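You operate a simulated robot arm through the tools that you are given. There is no shell and no other tool. Be economical: measure what you need, move in short steps, check, and stop when the job is done.

Carry out the task below with a simulated robot arm. There is one attempt and no reset: what you move stays moved.

Task
Close the press tray.

Only the result counts: the job must be done as asked and must still hold three seconds after the hand-in. Knocking over, shifting, dropping, spilling or breaking anything else fails it.

Robot
A 7-joint arm with a two-finger parallel gripper, fixed in place. Base frame: the origin is at the foot of the arm, x ahead of it, y to its left, z up. Units: mm, rad, N and s.
With the tool pointing down near the work surface it reaches from about 240 to 680 mm from the base axis. Its first joint turns from -1.152 to 1.152 rad. Payload 2.4 kg.
Tool frame: the origin (TCP) lies between the finger pads and is the grasp point; the fingertips stand 30 mm ahead of it; z points along the fingers, y is the line along which they close. The gripper opens to 94 mm. The fingers are 28 mm wide and 10 mm thick; the gripper's body (50 by 96 mm) begins 55 mm behind the TCP.
Orientation is told as [roll, pitch, yaw] about the base's x, y, z axes, in that order, counted from this pose: with the fingers straight down and closing along the base's y, the tool's x points along the base's -x, its y along +y and its z along -z.

Tools
- The arm moves only by the tool nudge_tool. Its argument "plan" is one flat list of numbers, 7 for each row, row after row: the shift along the tool's x, y, z in mm, then the turn, a rotation vector about the tool's x, y, z in rad, then the finger opening in mm, from 0 to 94. In form: [dx, dy, dz, wx, wy, wz, fingers, dx, dy, dz, wx, wy, wz, fingers, ...]. A call has 1 to 8 rows; each row is the pose to reach, as a shift and turn from the pose commanded when the call began, along the tool's axes at that moment. Each row takes 0.2 s and may step no farther than 50 mm and 0.15 rad from the row before; otherwise, or with a gripper value out of range, the whole call is refused. Where a pose cannot be reached the arm comes as near as it can. A force on the tool above 40 N (or 10 N above the force at the start of the call, whichever is more), or a blocked arm, ends the call early, and 0.2 s more pass. Each finger travels about 153 mm/s and halts on what it meets, pressing with about 40 N; the grip force reading is that of the motor and also rises with nothing between the fingers. The clock runs only during rows and for 0.2 s after the last one: add rows that repeat a pose to give the fingers time. The reply holds the time, the measured pose of the TCP, the force on the tool along the base axes, the opening and the grip force, in the units named above and with some noise, and new pictures: "show" is both (left out), scene, wrist or none.
- Cameras (640 x 400 px; columns grow to the right, rows downward): "scene" is fixed at [49.2, 501.4, 1423.5]; the picture's right is [-0.48, -0.88, 0.00], its down [-0.66, 0.36, -0.66] and it looks along [0.58, -0.32, -0.75] (base axes); focal length 375 px, centre (320, 200). "wrist" rides on the gripper at [-37, 0, -58] in the tool frame; the picture's right is [0.00, -1.00, 0.00], its down [0.97, 0.00, -0.24] and it looks along [0.24, 0.00, 0.97] (tool axes); focal length 218 px, centre (320, 200). There is no depth. A picture from a camera that has moved, and an enlarged one, comes with that camera's place and axes in the base frame and with its lens.
- inspect(camera, box): a new picture of the part [left, top, right, bottom] of that camera's present view, enlarged. The clock stands still meanwhile.
- close_job(): hands the job in; it is judged then, once.

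Go step by step. Nothing tells you positions but the pictures and the camera data: compare them with the known pose of the tool, close in by small moves and look again before you grip or let go. The budget is 90 turns and 150 pictures, counting those below and the enlarged ones. Unless the task says otherwise, let go and move clear before handing in, and close with one line.

The tools are called after "Call:" as a command line: name --argument value ..., lists and objects as JSON in quotes. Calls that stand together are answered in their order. nudge_tool: Moves the arm, as the interface text tells. Its arguments: {"type":"object","properties":{"plan":{"type":"array","items":{"type":"number"}},"show":{"type":"string","enum":["both","scene","wrist","none"]}},"required":["plan"]} The other tools are called the same way: inspect (camera, box) takes an enlarged picture of a part of a camera's view; close_job () hands the job in.

At the start:

```text
time: 0.0
eef_pos: [238.9, 283.5, 1099.5]
orientation: [-0.001, 0.001, 0.001]
force: [1.1, 0.3, 0.7]
gripper_width: 94.1
finger_force: 0.0
```

scene: 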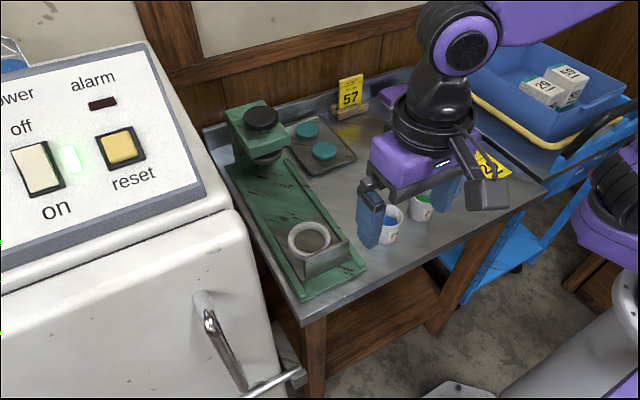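
wrist: 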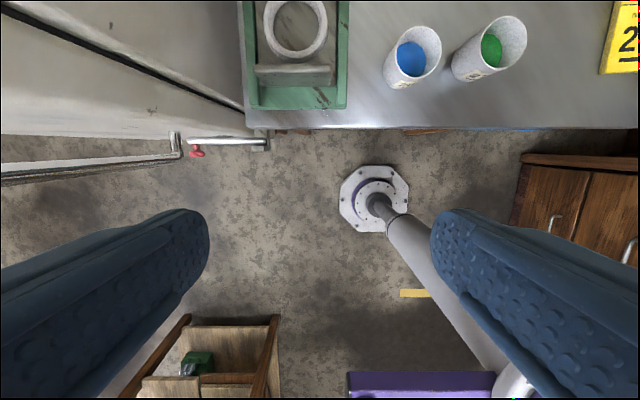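

I see a green press with a sliding tray (ring on it, a raised grey front plate) pulled out toward the robot side. I'll look closer before moving.

Call:
inspect --camera "scene" --box '[200, 80, 420, 310]'

Call:
inspect --camera "wrist" --box '[200, 0, 400, 130]'

```text
1.74 times, centred on (310, 195) of scene
camera zoom: at [49.2, 501.4, 1423.5], right [-0.48, -0.88, 0.0], down [-0.66, 0.36, -0.66], along [0.58, -0.32, -0.75], focal length 652 px, centre (337, 209)
```

zoom: 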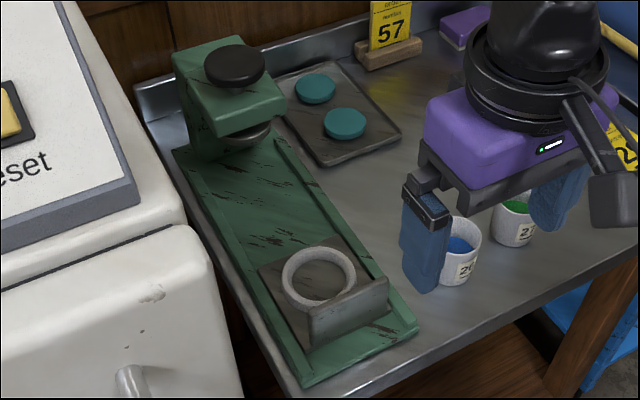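

```text
3.08 times, centred on (300, 65) of wrist
camera zoom: at [278.0, 283.2, 1158.1], right [0.0, -1.0, 0.0], down [-0.97, 0.0, 0.24], along [-0.24, 0.0, -0.97], focal length 672 px, centre (382, 615)
```

zoom: 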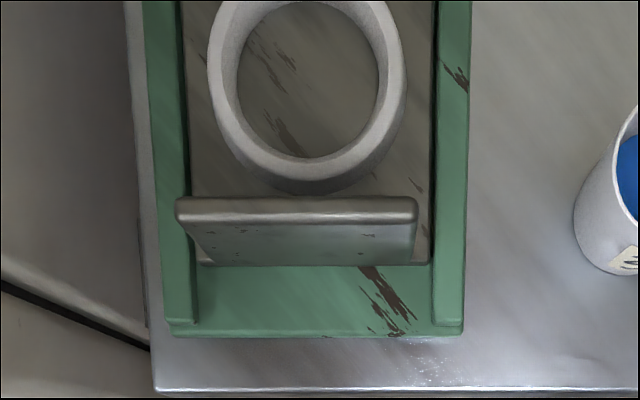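

The tray's upright handle stands at about x=350, y=262–362, with its top near z=890. It slides along +x between the rails, about 200 mm to under the ram. I'll descend in front of it with the fingers tilted forward and half open, so the gripper body stays clear of the press head.

Call:
nudge_tool --plan '[-5, 14, 30, 0, -0.13, 0, 40, -15, 28, 70, 0, -0.26, 0, 40, -25, 28, 110, 0, -0.4, 0, 40, -31, 28, 140, 0, -0.4, 0, 40]'

```text
time: 1.0
eef_pos: [269.9, 309.5, 960.1]
orientation: [0.0, -0.399, 0.0]
force: [0.5, 0.7, -1.0]
gripper_width: 40.2
finger_force: 0.1
camera wrist: at [283.1, 310.5, 1027.4], right [0.0, -1.0, 0.0], down [-0.99, 0.0, -0.16], along [0.16, 0.0, -0.99], focal length 218 px, centre (320, 200)
```

scene: 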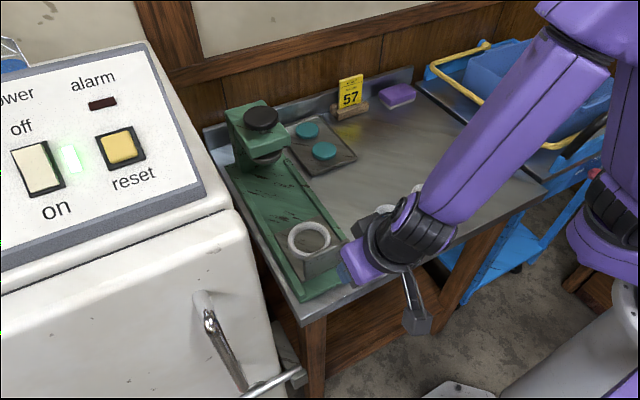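
wrist: 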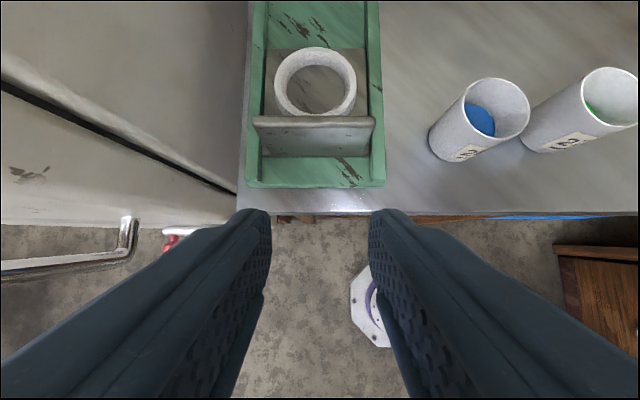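

The handle is confirmed at x≈354, y≈314, z up to ≈893. I'll go straight down to z≈880.

Call:
nudge_tool --plan '[15.5, 3, 36.8, 0, 0, 0, 40, 31.1, 3, 73.7, 0, 0, 0, 40]'

```text
time: 1.6
eef_pos: [269.7, 313.4, 880.3]
orientation: [0.0, -0.4, 0.0]
force: [0.9, 0.4, -0.1]
gripper_width: 39.9
finger_force: 0.0
camera wrist: at [282.6, 313.3, 947.7], right [0.0, -1.0, 0.0], down [-0.99, 0.0, -0.16], along [0.16, 0.0, -0.99], focal length 218 px, centre (320, 200)
```

scene: 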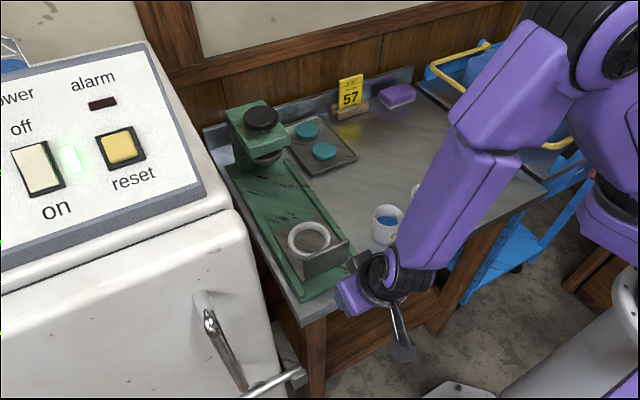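
wrist: 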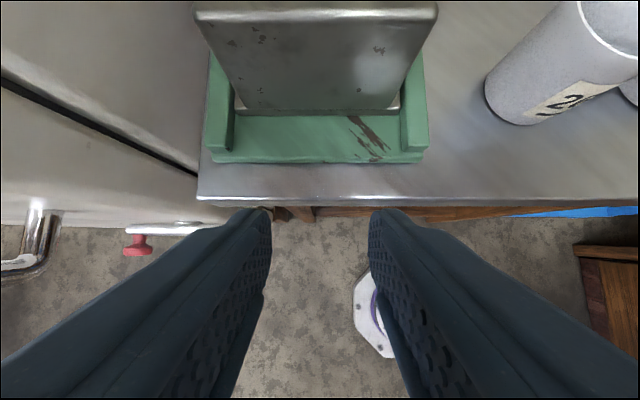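

Aligned; advancing to just touch the handle.

Call:
nudge_tool --plan '[-18.4, 0, 7.8, 0, 0, 0, 40, -36.8, 0, 15.6, 0, 0, 0, 40, -46, 0, 19.5, 0, 0, 0, 40, -55.3, 0, 23.3, 0, 0, 0, 40]'

```text
time: 2.6
eef_pos: [330.8, 314.9, 881.1]
orientation: [0.0, -0.402, -0.004]
force: [0.1, -1.0, -0.4]
gripper_width: 40.0
finger_force: 0.2
camera wrist: at [343.8, 313.5, 948.3], right [0.0, -1.0, 0.0], down [-0.99, 0.0, -0.16], along [0.16, 0.0, -0.99], focal length 218 px, centre (320, 200)
```

scene: 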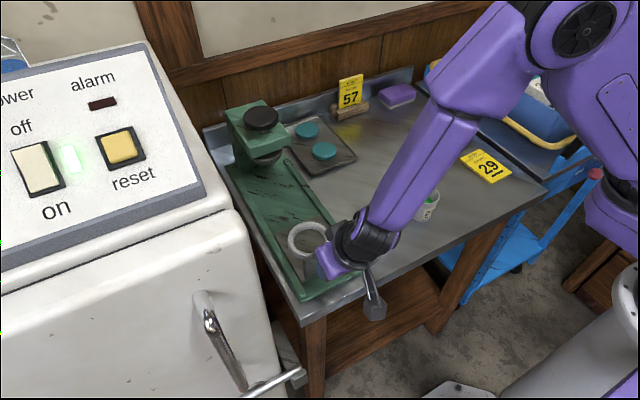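
wrist: 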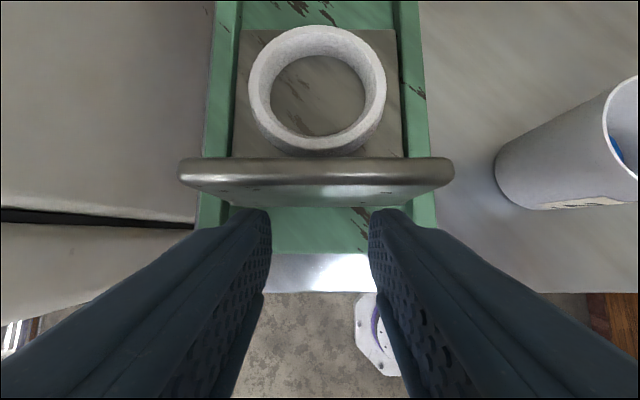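

The fingers are about to meet the handle, centred on it. Pushing slowly.

Call:
nudge_tool --plan '[-9.2, 0, 3.9, 0, 0, 0, 40, -18.4, 0, 7.8, 0, 0, 0, 40, -27.6, 0, 11.7, 0, 0, 0, 40, -36.8, 0, 15.6, 0, 0, 0, 40]'

```text
time: 3.6
eef_pos: [370.4, 313.5, 883.0]
orientation: [0.0, -0.4, -0.002]
force: [-0.1, 0.6, 0.5]
gripper_width: 39.9
finger_force: 0.0
camera wrist: at [383.6, 314.0, 948.7], right [0.0, -1.0, 0.0], down [-0.99, 0.0, -0.16], along [0.16, 0.0, -0.99], focal length 218 px, centre (320, 200)
```

scene: 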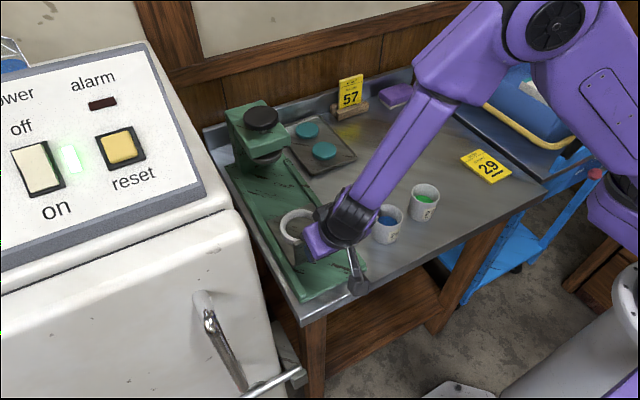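
wrist: 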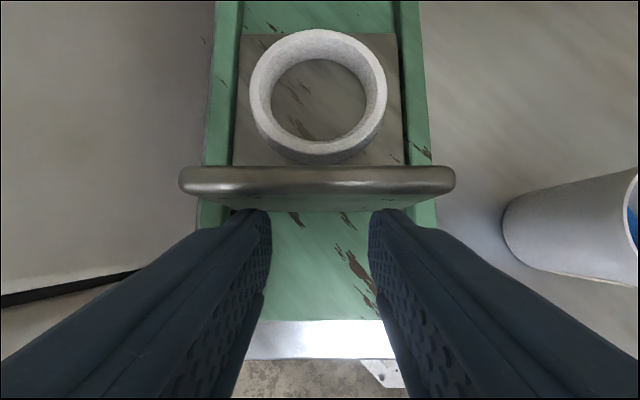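

The tray slides freely and the ring rides along with it. Continuing.

Call:
nudge_tool --plan '[-9.2, 0, 4.1, 0, 0, 0, 40, -18.4, 0, 8.2, 0, 0, 0, 40, -27.6, 0, 12.3, 0, 0, 0, 40, -36.8, 0, 16.4, 0, 0, 0, 40, -46, 0, 20.3, 0, 0, 0, 40, -55.2, 0, 24.2, 0, 0, 0, 40, -64.5, 0, 28.1, 0, 0, 0, 40]'

```text
time: 5.2
eef_pos: [441.1, 314.5, 880.6]
orientation: [0.0, -0.4, 0.0]
force: [-0.9, -0.1, 0.4]
gripper_width: 40.1
finger_force: 0.3
camera wrist: at [454.0, 314.4, 947.0], right [0.0, -1.0, 0.0], down [-0.99, 0.0, -0.16], along [0.16, 0.0, -0.99], focal length 218 px, centre (320, 200)
```

scene: 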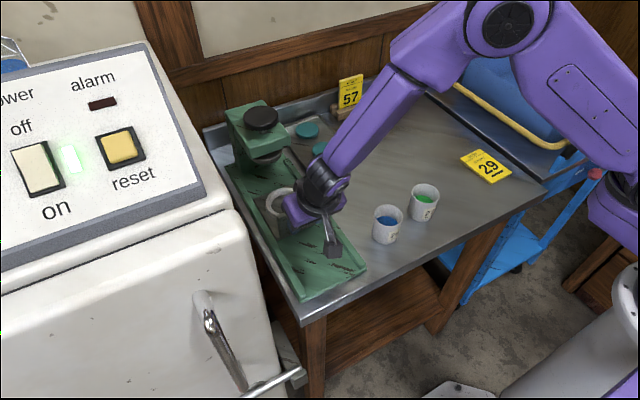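
wrist: 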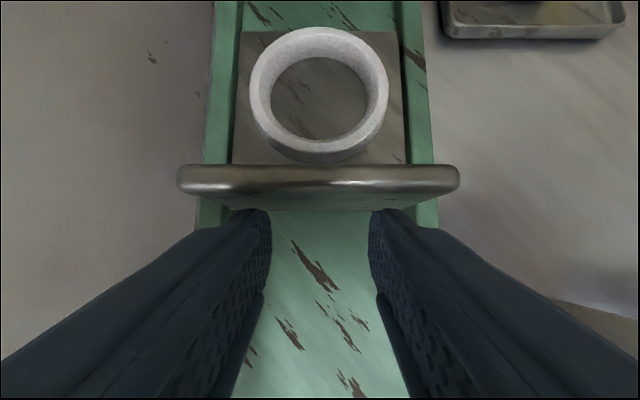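

Going well; about 100 mm left, continuing in smaller bites.

Call:
nudge_tool --plan '[-9.2, 0, 3.9, 0, 0, 0, 40, -18.4, 0, 7.8, 0, 0, 0, 40, -27.6, 0, 11.7, 0, 0, 0, 40, -36.8, 0, 15.6, 0, 0, 0, 40, -46, 0, 19.5, 0, 0, 0, 40]'

```text
time: 6.4
eef_pos: [491.9, 314.2, 880.2]
orientation: [0.0, -0.399, 0.0]
force: [0.2, 0.2, -0.3]
gripper_width: 39.9
finger_force: 0.1
camera wrist: at [504.1, 314.1, 947.6], right [0.0, -1.0, 0.0], down [-0.99, 0.0, -0.16], along [0.16, 0.0, -0.99], focal length 218 px, centre (320, 200)
```

scene: 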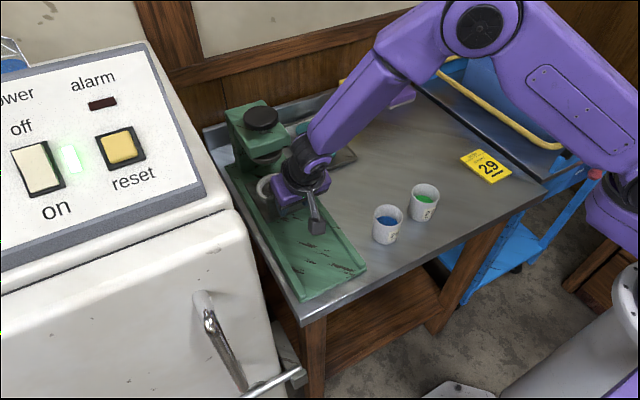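
wrist: 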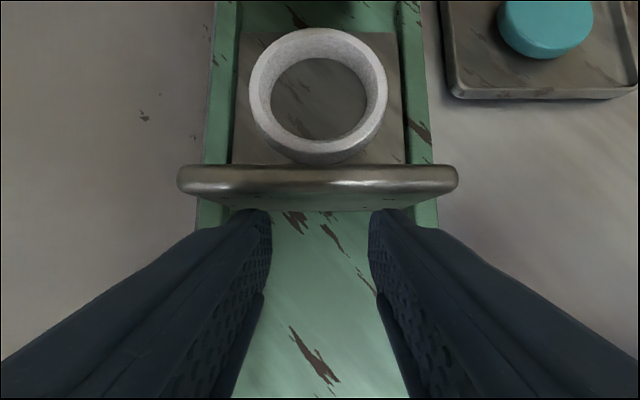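

Call:
inspect --camera "scene" --box '[210, 90, 350, 230]'

Call:
nudge_tool --plan '[-7.4, 0, 3.1, 0, 0, 0, 40, -14.7, 0, 6.2, 0, 0, 0, 40, -22.1, 0, 9.3, 0, 0, 0, 40]'

```text
2.86 times, centred on (280, 160) of scene
camera zoom: at [49.1, 501.4, 1423.5], right [-0.48, -0.88, 0.0], down [-0.66, 0.36, -0.66], along [0.58, -0.32, -0.75], focal length 1072 px, centre (434, 314)
```

zoom: 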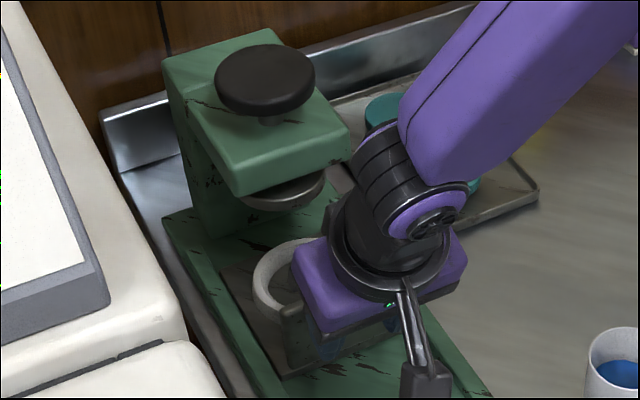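

```text
time: 7.2
eef_pos: [514.9, 313.1, 880.1]
orientation: [0.001, -0.402, -0.002]
force: [-0.5, -0.1, -0.3]
gripper_width: 40.0
finger_force: 0.1
camera wrist: at [528.3, 314.0, 947.8], right [0.0, -1.0, 0.0], down [-0.99, 0.0, -0.16], along [0.16, 0.0, -0.99], focal length 218 px, centre (320, 200)
```

scene: 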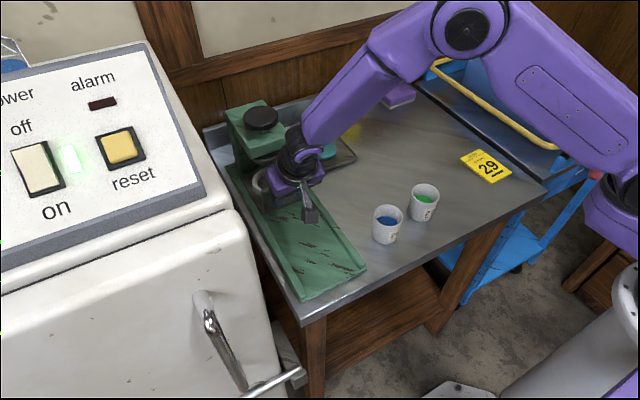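
wrist: 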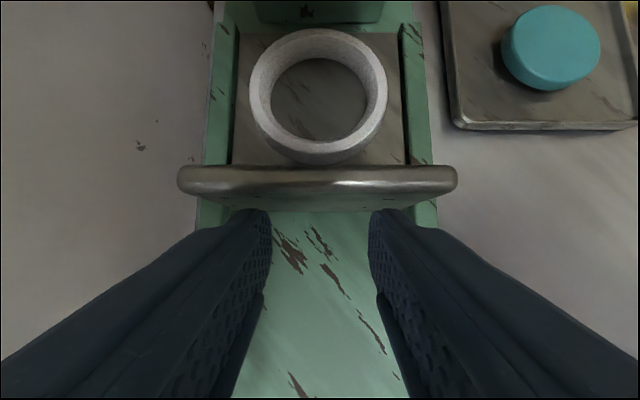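

The tray's far edge is nearly at the post. I'll keep pushing gently until it stops.

Call:
nudge_tool --plan '[-3.7, 0, 1.6, 0, 0, 0, 40, -7.4, 0, 3.1, 0, 0, 0, 40, -11, 0, 4.7, 0, 0, 0, 40, -14.7, 0, 6.2, 0, 0, 0, 40]'

Call:
inspect --camera "scene" --box '[210, 90, 350, 230]'

```text
time: 8.2
eef_pos: [524.7, 317.0, 878.3]
orientation: [-0.006, -0.389, 0.003]
force: [-6.9, -1.0, 2.4]
gripper_width: 40.4
finger_force: 0.8
stopped in row 4: the force on the tool passed its limit (the readings are from after the stop); the commanded pose is now the measured one
camera wrist: at [537.5, 317.0, 945.3], right [0.0, -1.0, 0.01], down [-0.99, 0.0, -0.15], along [0.15, -0.01, -0.99], focal length 218 px, centre (320, 200)
```

scene: 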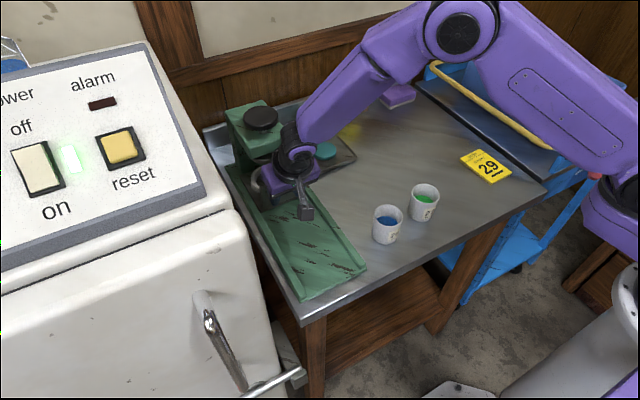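
wrist: 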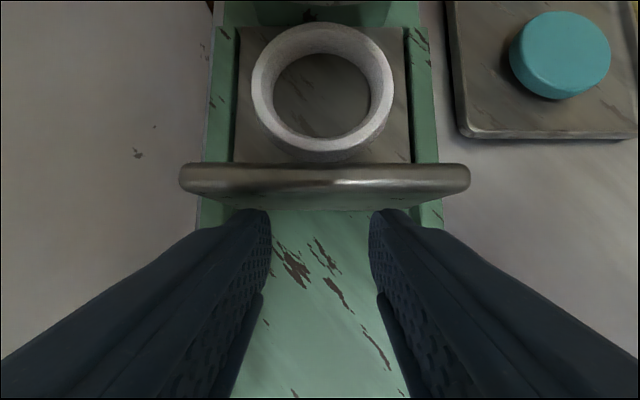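

```text
2.86 times, centred on (280, 160) of scene
camera zoom: at [49.0, 501.4, 1423.5], right [-0.48, -0.88, 0.0], down [-0.66, 0.36, -0.66], along [0.58, -0.32, -0.75], focal length 1072 px, centre (434, 314)
```

zoom: 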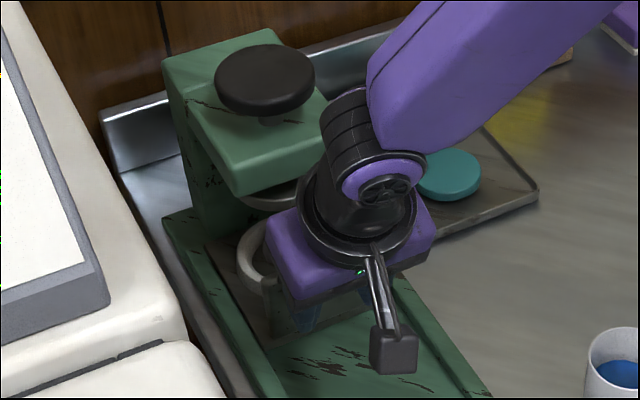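

The push stopped on force near x=525. I need to see whether the tray met its end stop or something else blocked it.

Call:
inspect --camera "wrist" --box '[200, 0, 450, 156]'

Call:
inspect --camera "scene" --box '[230, 120, 330, 220]'

```text
2.56 times, centred on (325, 78) of wrist
camera zoom: at [537.5, 317.0, 945.3], right [0.0, -1.0, 0.01], down [-0.99, 0.0, -0.15], along [0.15, -0.01, -0.99], focal length 559 px, centre (307, 512)
```

zoom: 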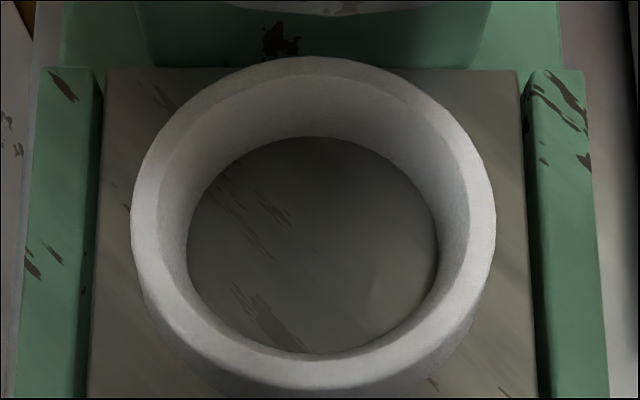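

```text
4.00 times, centred on (280, 170) of scene
camera zoom: at [49.0, 501.4, 1423.5], right [-0.48, -0.88, 0.0], down [-0.66, 0.36, -0.66], along [0.58, -0.32, -0.75], focal length 1500 px, centre (480, 320)
```

zoom: 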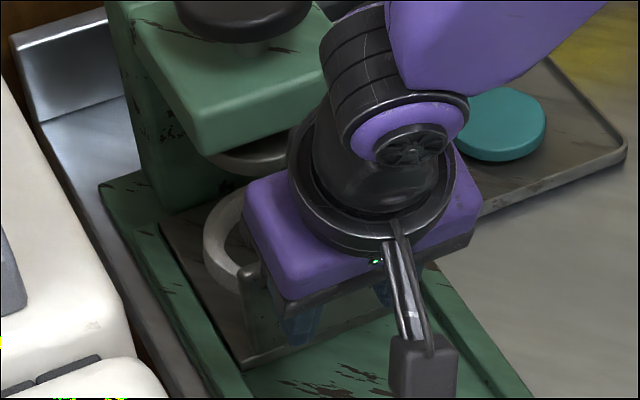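

The tray's rear edge appears to meet the post base. I'll back off to see the tray unobstructed and check whether the stop was really the tray.

Call:
nudge_tool --plan '[18.5, 0, -7.6, 0, 0, 0, 40, 55, 0, -22.8, 0, 0, 0, 40, 92, 0, -38, 0, 0, 0, 40, 129, 0, -53, 0, 0, 0, 40]'

Call:
inspect --camera "scene" --box '[210, 90, 350, 230]'

Call:
inspect --camera "wrist" --box '[200, 0, 450, 156]'

```text
time: 9.2
eef_pos: [384.5, 315.0, 879.2]
orientation: [-0.009, -0.392, -0.002]
force: [0.3, 0.9, 0.3]
gripper_width: 40.0
finger_force: 0.0
camera wrist: at [398.3, 315.9, 945.3], right [0.0, -1.0, 0.01], down [-0.99, 0.0, -0.15], along [0.15, -0.01, -0.99], focal length 218 px, centre (320, 200)
```

scene: 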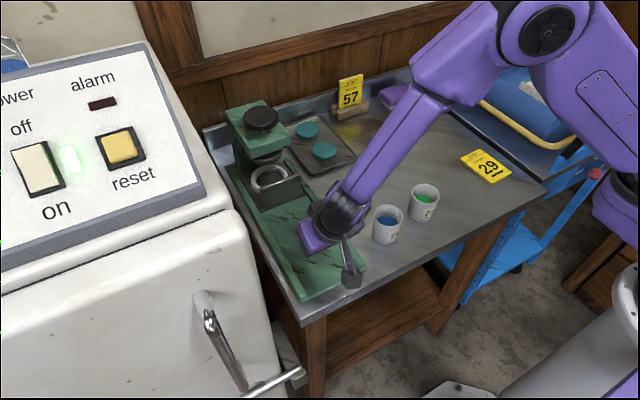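
wrist: 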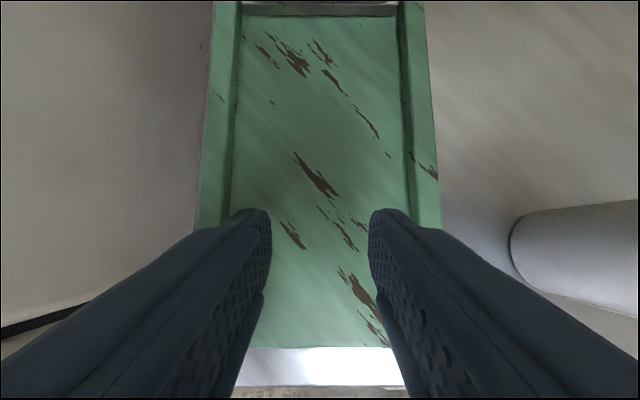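

```text
2.86 times, centred on (280, 160) of scene
camera zoom: at [49.2, 501.4, 1423.5], right [-0.48, -0.88, 0.0], down [-0.66, 0.36, -0.66], along [0.58, -0.32, -0.75], focal length 1072 px, centre (434, 314)
```

zoom: 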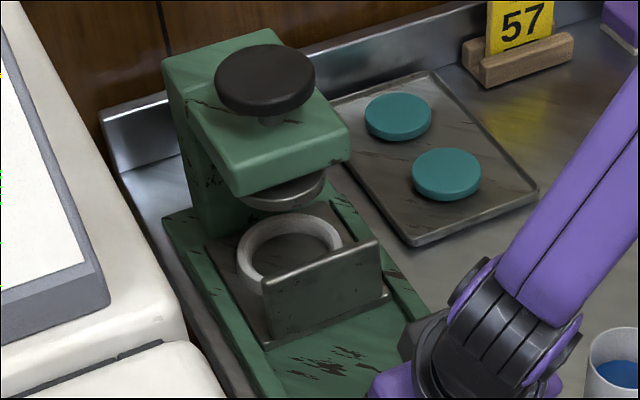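

```text
2.56 times, centred on (325, 78) of wrist
camera zoom: at [398.3, 315.9, 945.3], right [0.0, -1.0, 0.01], down [-0.99, 0.0, -0.15], along [0.15, -0.01, -0.99], focal length 559 px, centre (307, 512)
```

zoom: 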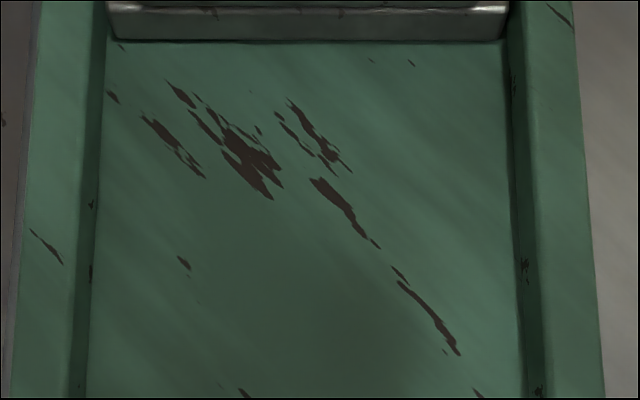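

The tray looks seated against the post. To rule out that the wrist hit the press head instead, I'll give one more gentle push with more tilt, so the wrist sits further back.

Call:
nudge_tool --plan '[-34, 0, 10, 0, -0.06, 0, 40, -70, 0, 25, 0, -0.13, 0, 40, -100, 0, 37.5, 0, -0.13, 0, 40, -118, 0, 45, 0, -0.13, 0, 40, -124, 0, 47.5, 0, -0.13, 0, 40, -128, 0, 49.2, 0, -0.13, 0, 40, -133, 0, 51.3, 0, -0.13, 0, 40, -138, 0, 53.4, 0, -0.13, 0, 40]'

Call:
inspect --camera "scene" --box '[210, 90, 350, 230]'

```text
time: 10.9
eef_pos: [522.0, 317.8, 879.2]
orientation: [-0.012, -0.514, 0.007]
force: [-8.5, -1.7, 2.8]
gripper_width: 41.4
finger_force: 0.8
stopped in row 8: the force on the tool passed its limit (the readings are from after the stop); the commanded pose is now the measured one
camera wrist: at [526.5, 319.4, 947.7], right [0.0, -1.0, 0.01], down [-0.96, 0.0, -0.27], along [0.27, -0.01, -0.96], focal length 218 px, centre (320, 200)
```

scene: 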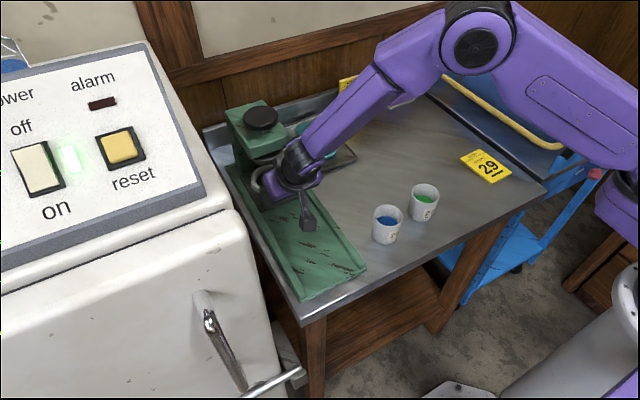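
wrist: 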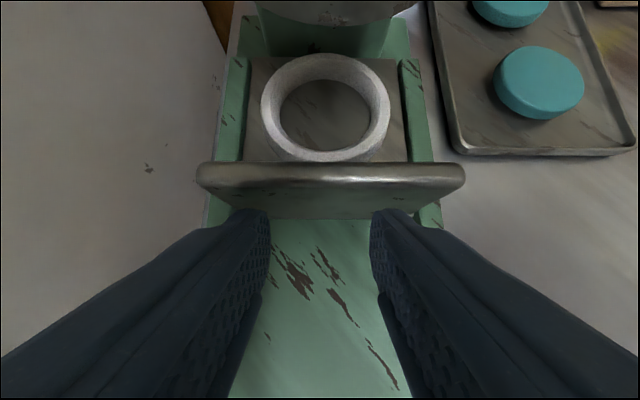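

```text
2.86 times, centred on (280, 160) of scene
camera zoom: at [48.9, 501.3, 1423.6], right [-0.48, -0.88, 0.0], down [-0.66, 0.36, -0.66], along [0.58, -0.32, -0.75], focal length 1072 px, centre (434, 314)
```

zoom: 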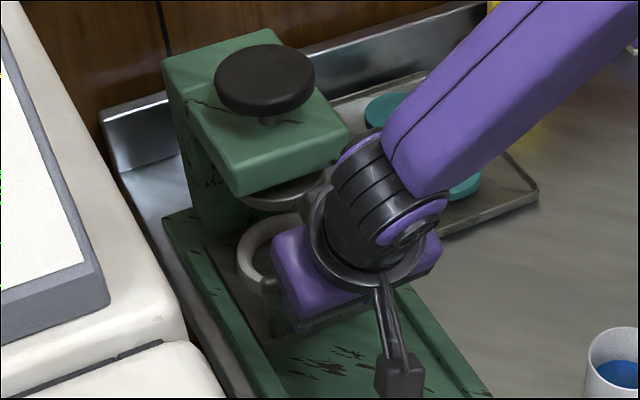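

It stopped at the same handle position with the wrist clear of the press head, so the tray is against its end stop. Backing off and lifting clear.

Call:
nudge_tool --plan '[17, 0, -10, 0, 0, 0, 40, 52, 0, -30, 0, 0, 0, 40, 87, 0, -49, 0, 0, 0, 40, 120, 0, -68, 0, 0, 0, 40, 100, 0, -103, 0, 0, 0, 40, 80, 0, -138, 0, 0, 0, 40]'

Call:
inspect --camera "scene" --box '[210, 90, 350, 230]'

```text
time: 12.3
eef_pos: [385.1, 317.4, 961.4]
orientation: [-0.011, -0.514, 0.007]
force: [0.2, 0.5, -0.2]
gripper_width: 39.7
finger_force: 0.1
camera wrist: at [390.1, 319.1, 1029.3], right [0.0, -1.0, 0.01], down [-0.96, 0.0, -0.27], along [0.27, -0.01, -0.96], focal length 218 px, centre (320, 200)
```

scene: 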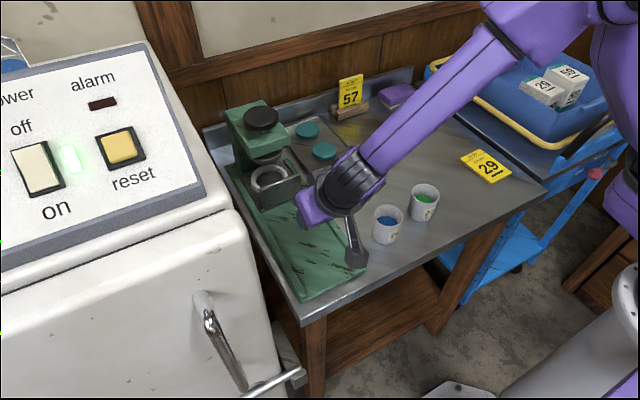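
wrist: 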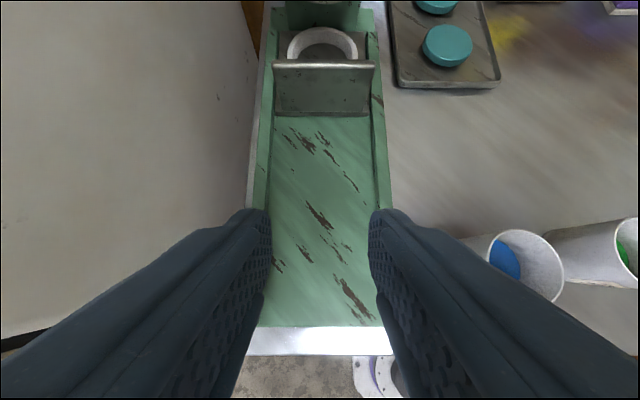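

```text
2.86 times, centred on (280, 160) of scene
camera zoom: at [49.1, 501.4, 1423.5], right [-0.48, -0.88, 0.0], down [-0.66, 0.36, -0.66], along [0.58, -0.32, -0.75], focal length 1072 px, centre (434, 314)
```

zoom: 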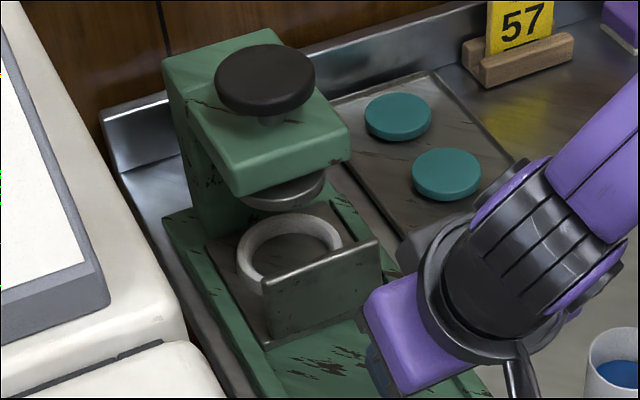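

The tray is against its stop under the press, the ring is still on it, nothing else has moved and the arm is clear. Handing in.

Call:
close_job

```text
The job is handed in.
```

The press tray is closed: I pushed it in until it stopped against the press post, with the ring still on it and nothing else disturbed.
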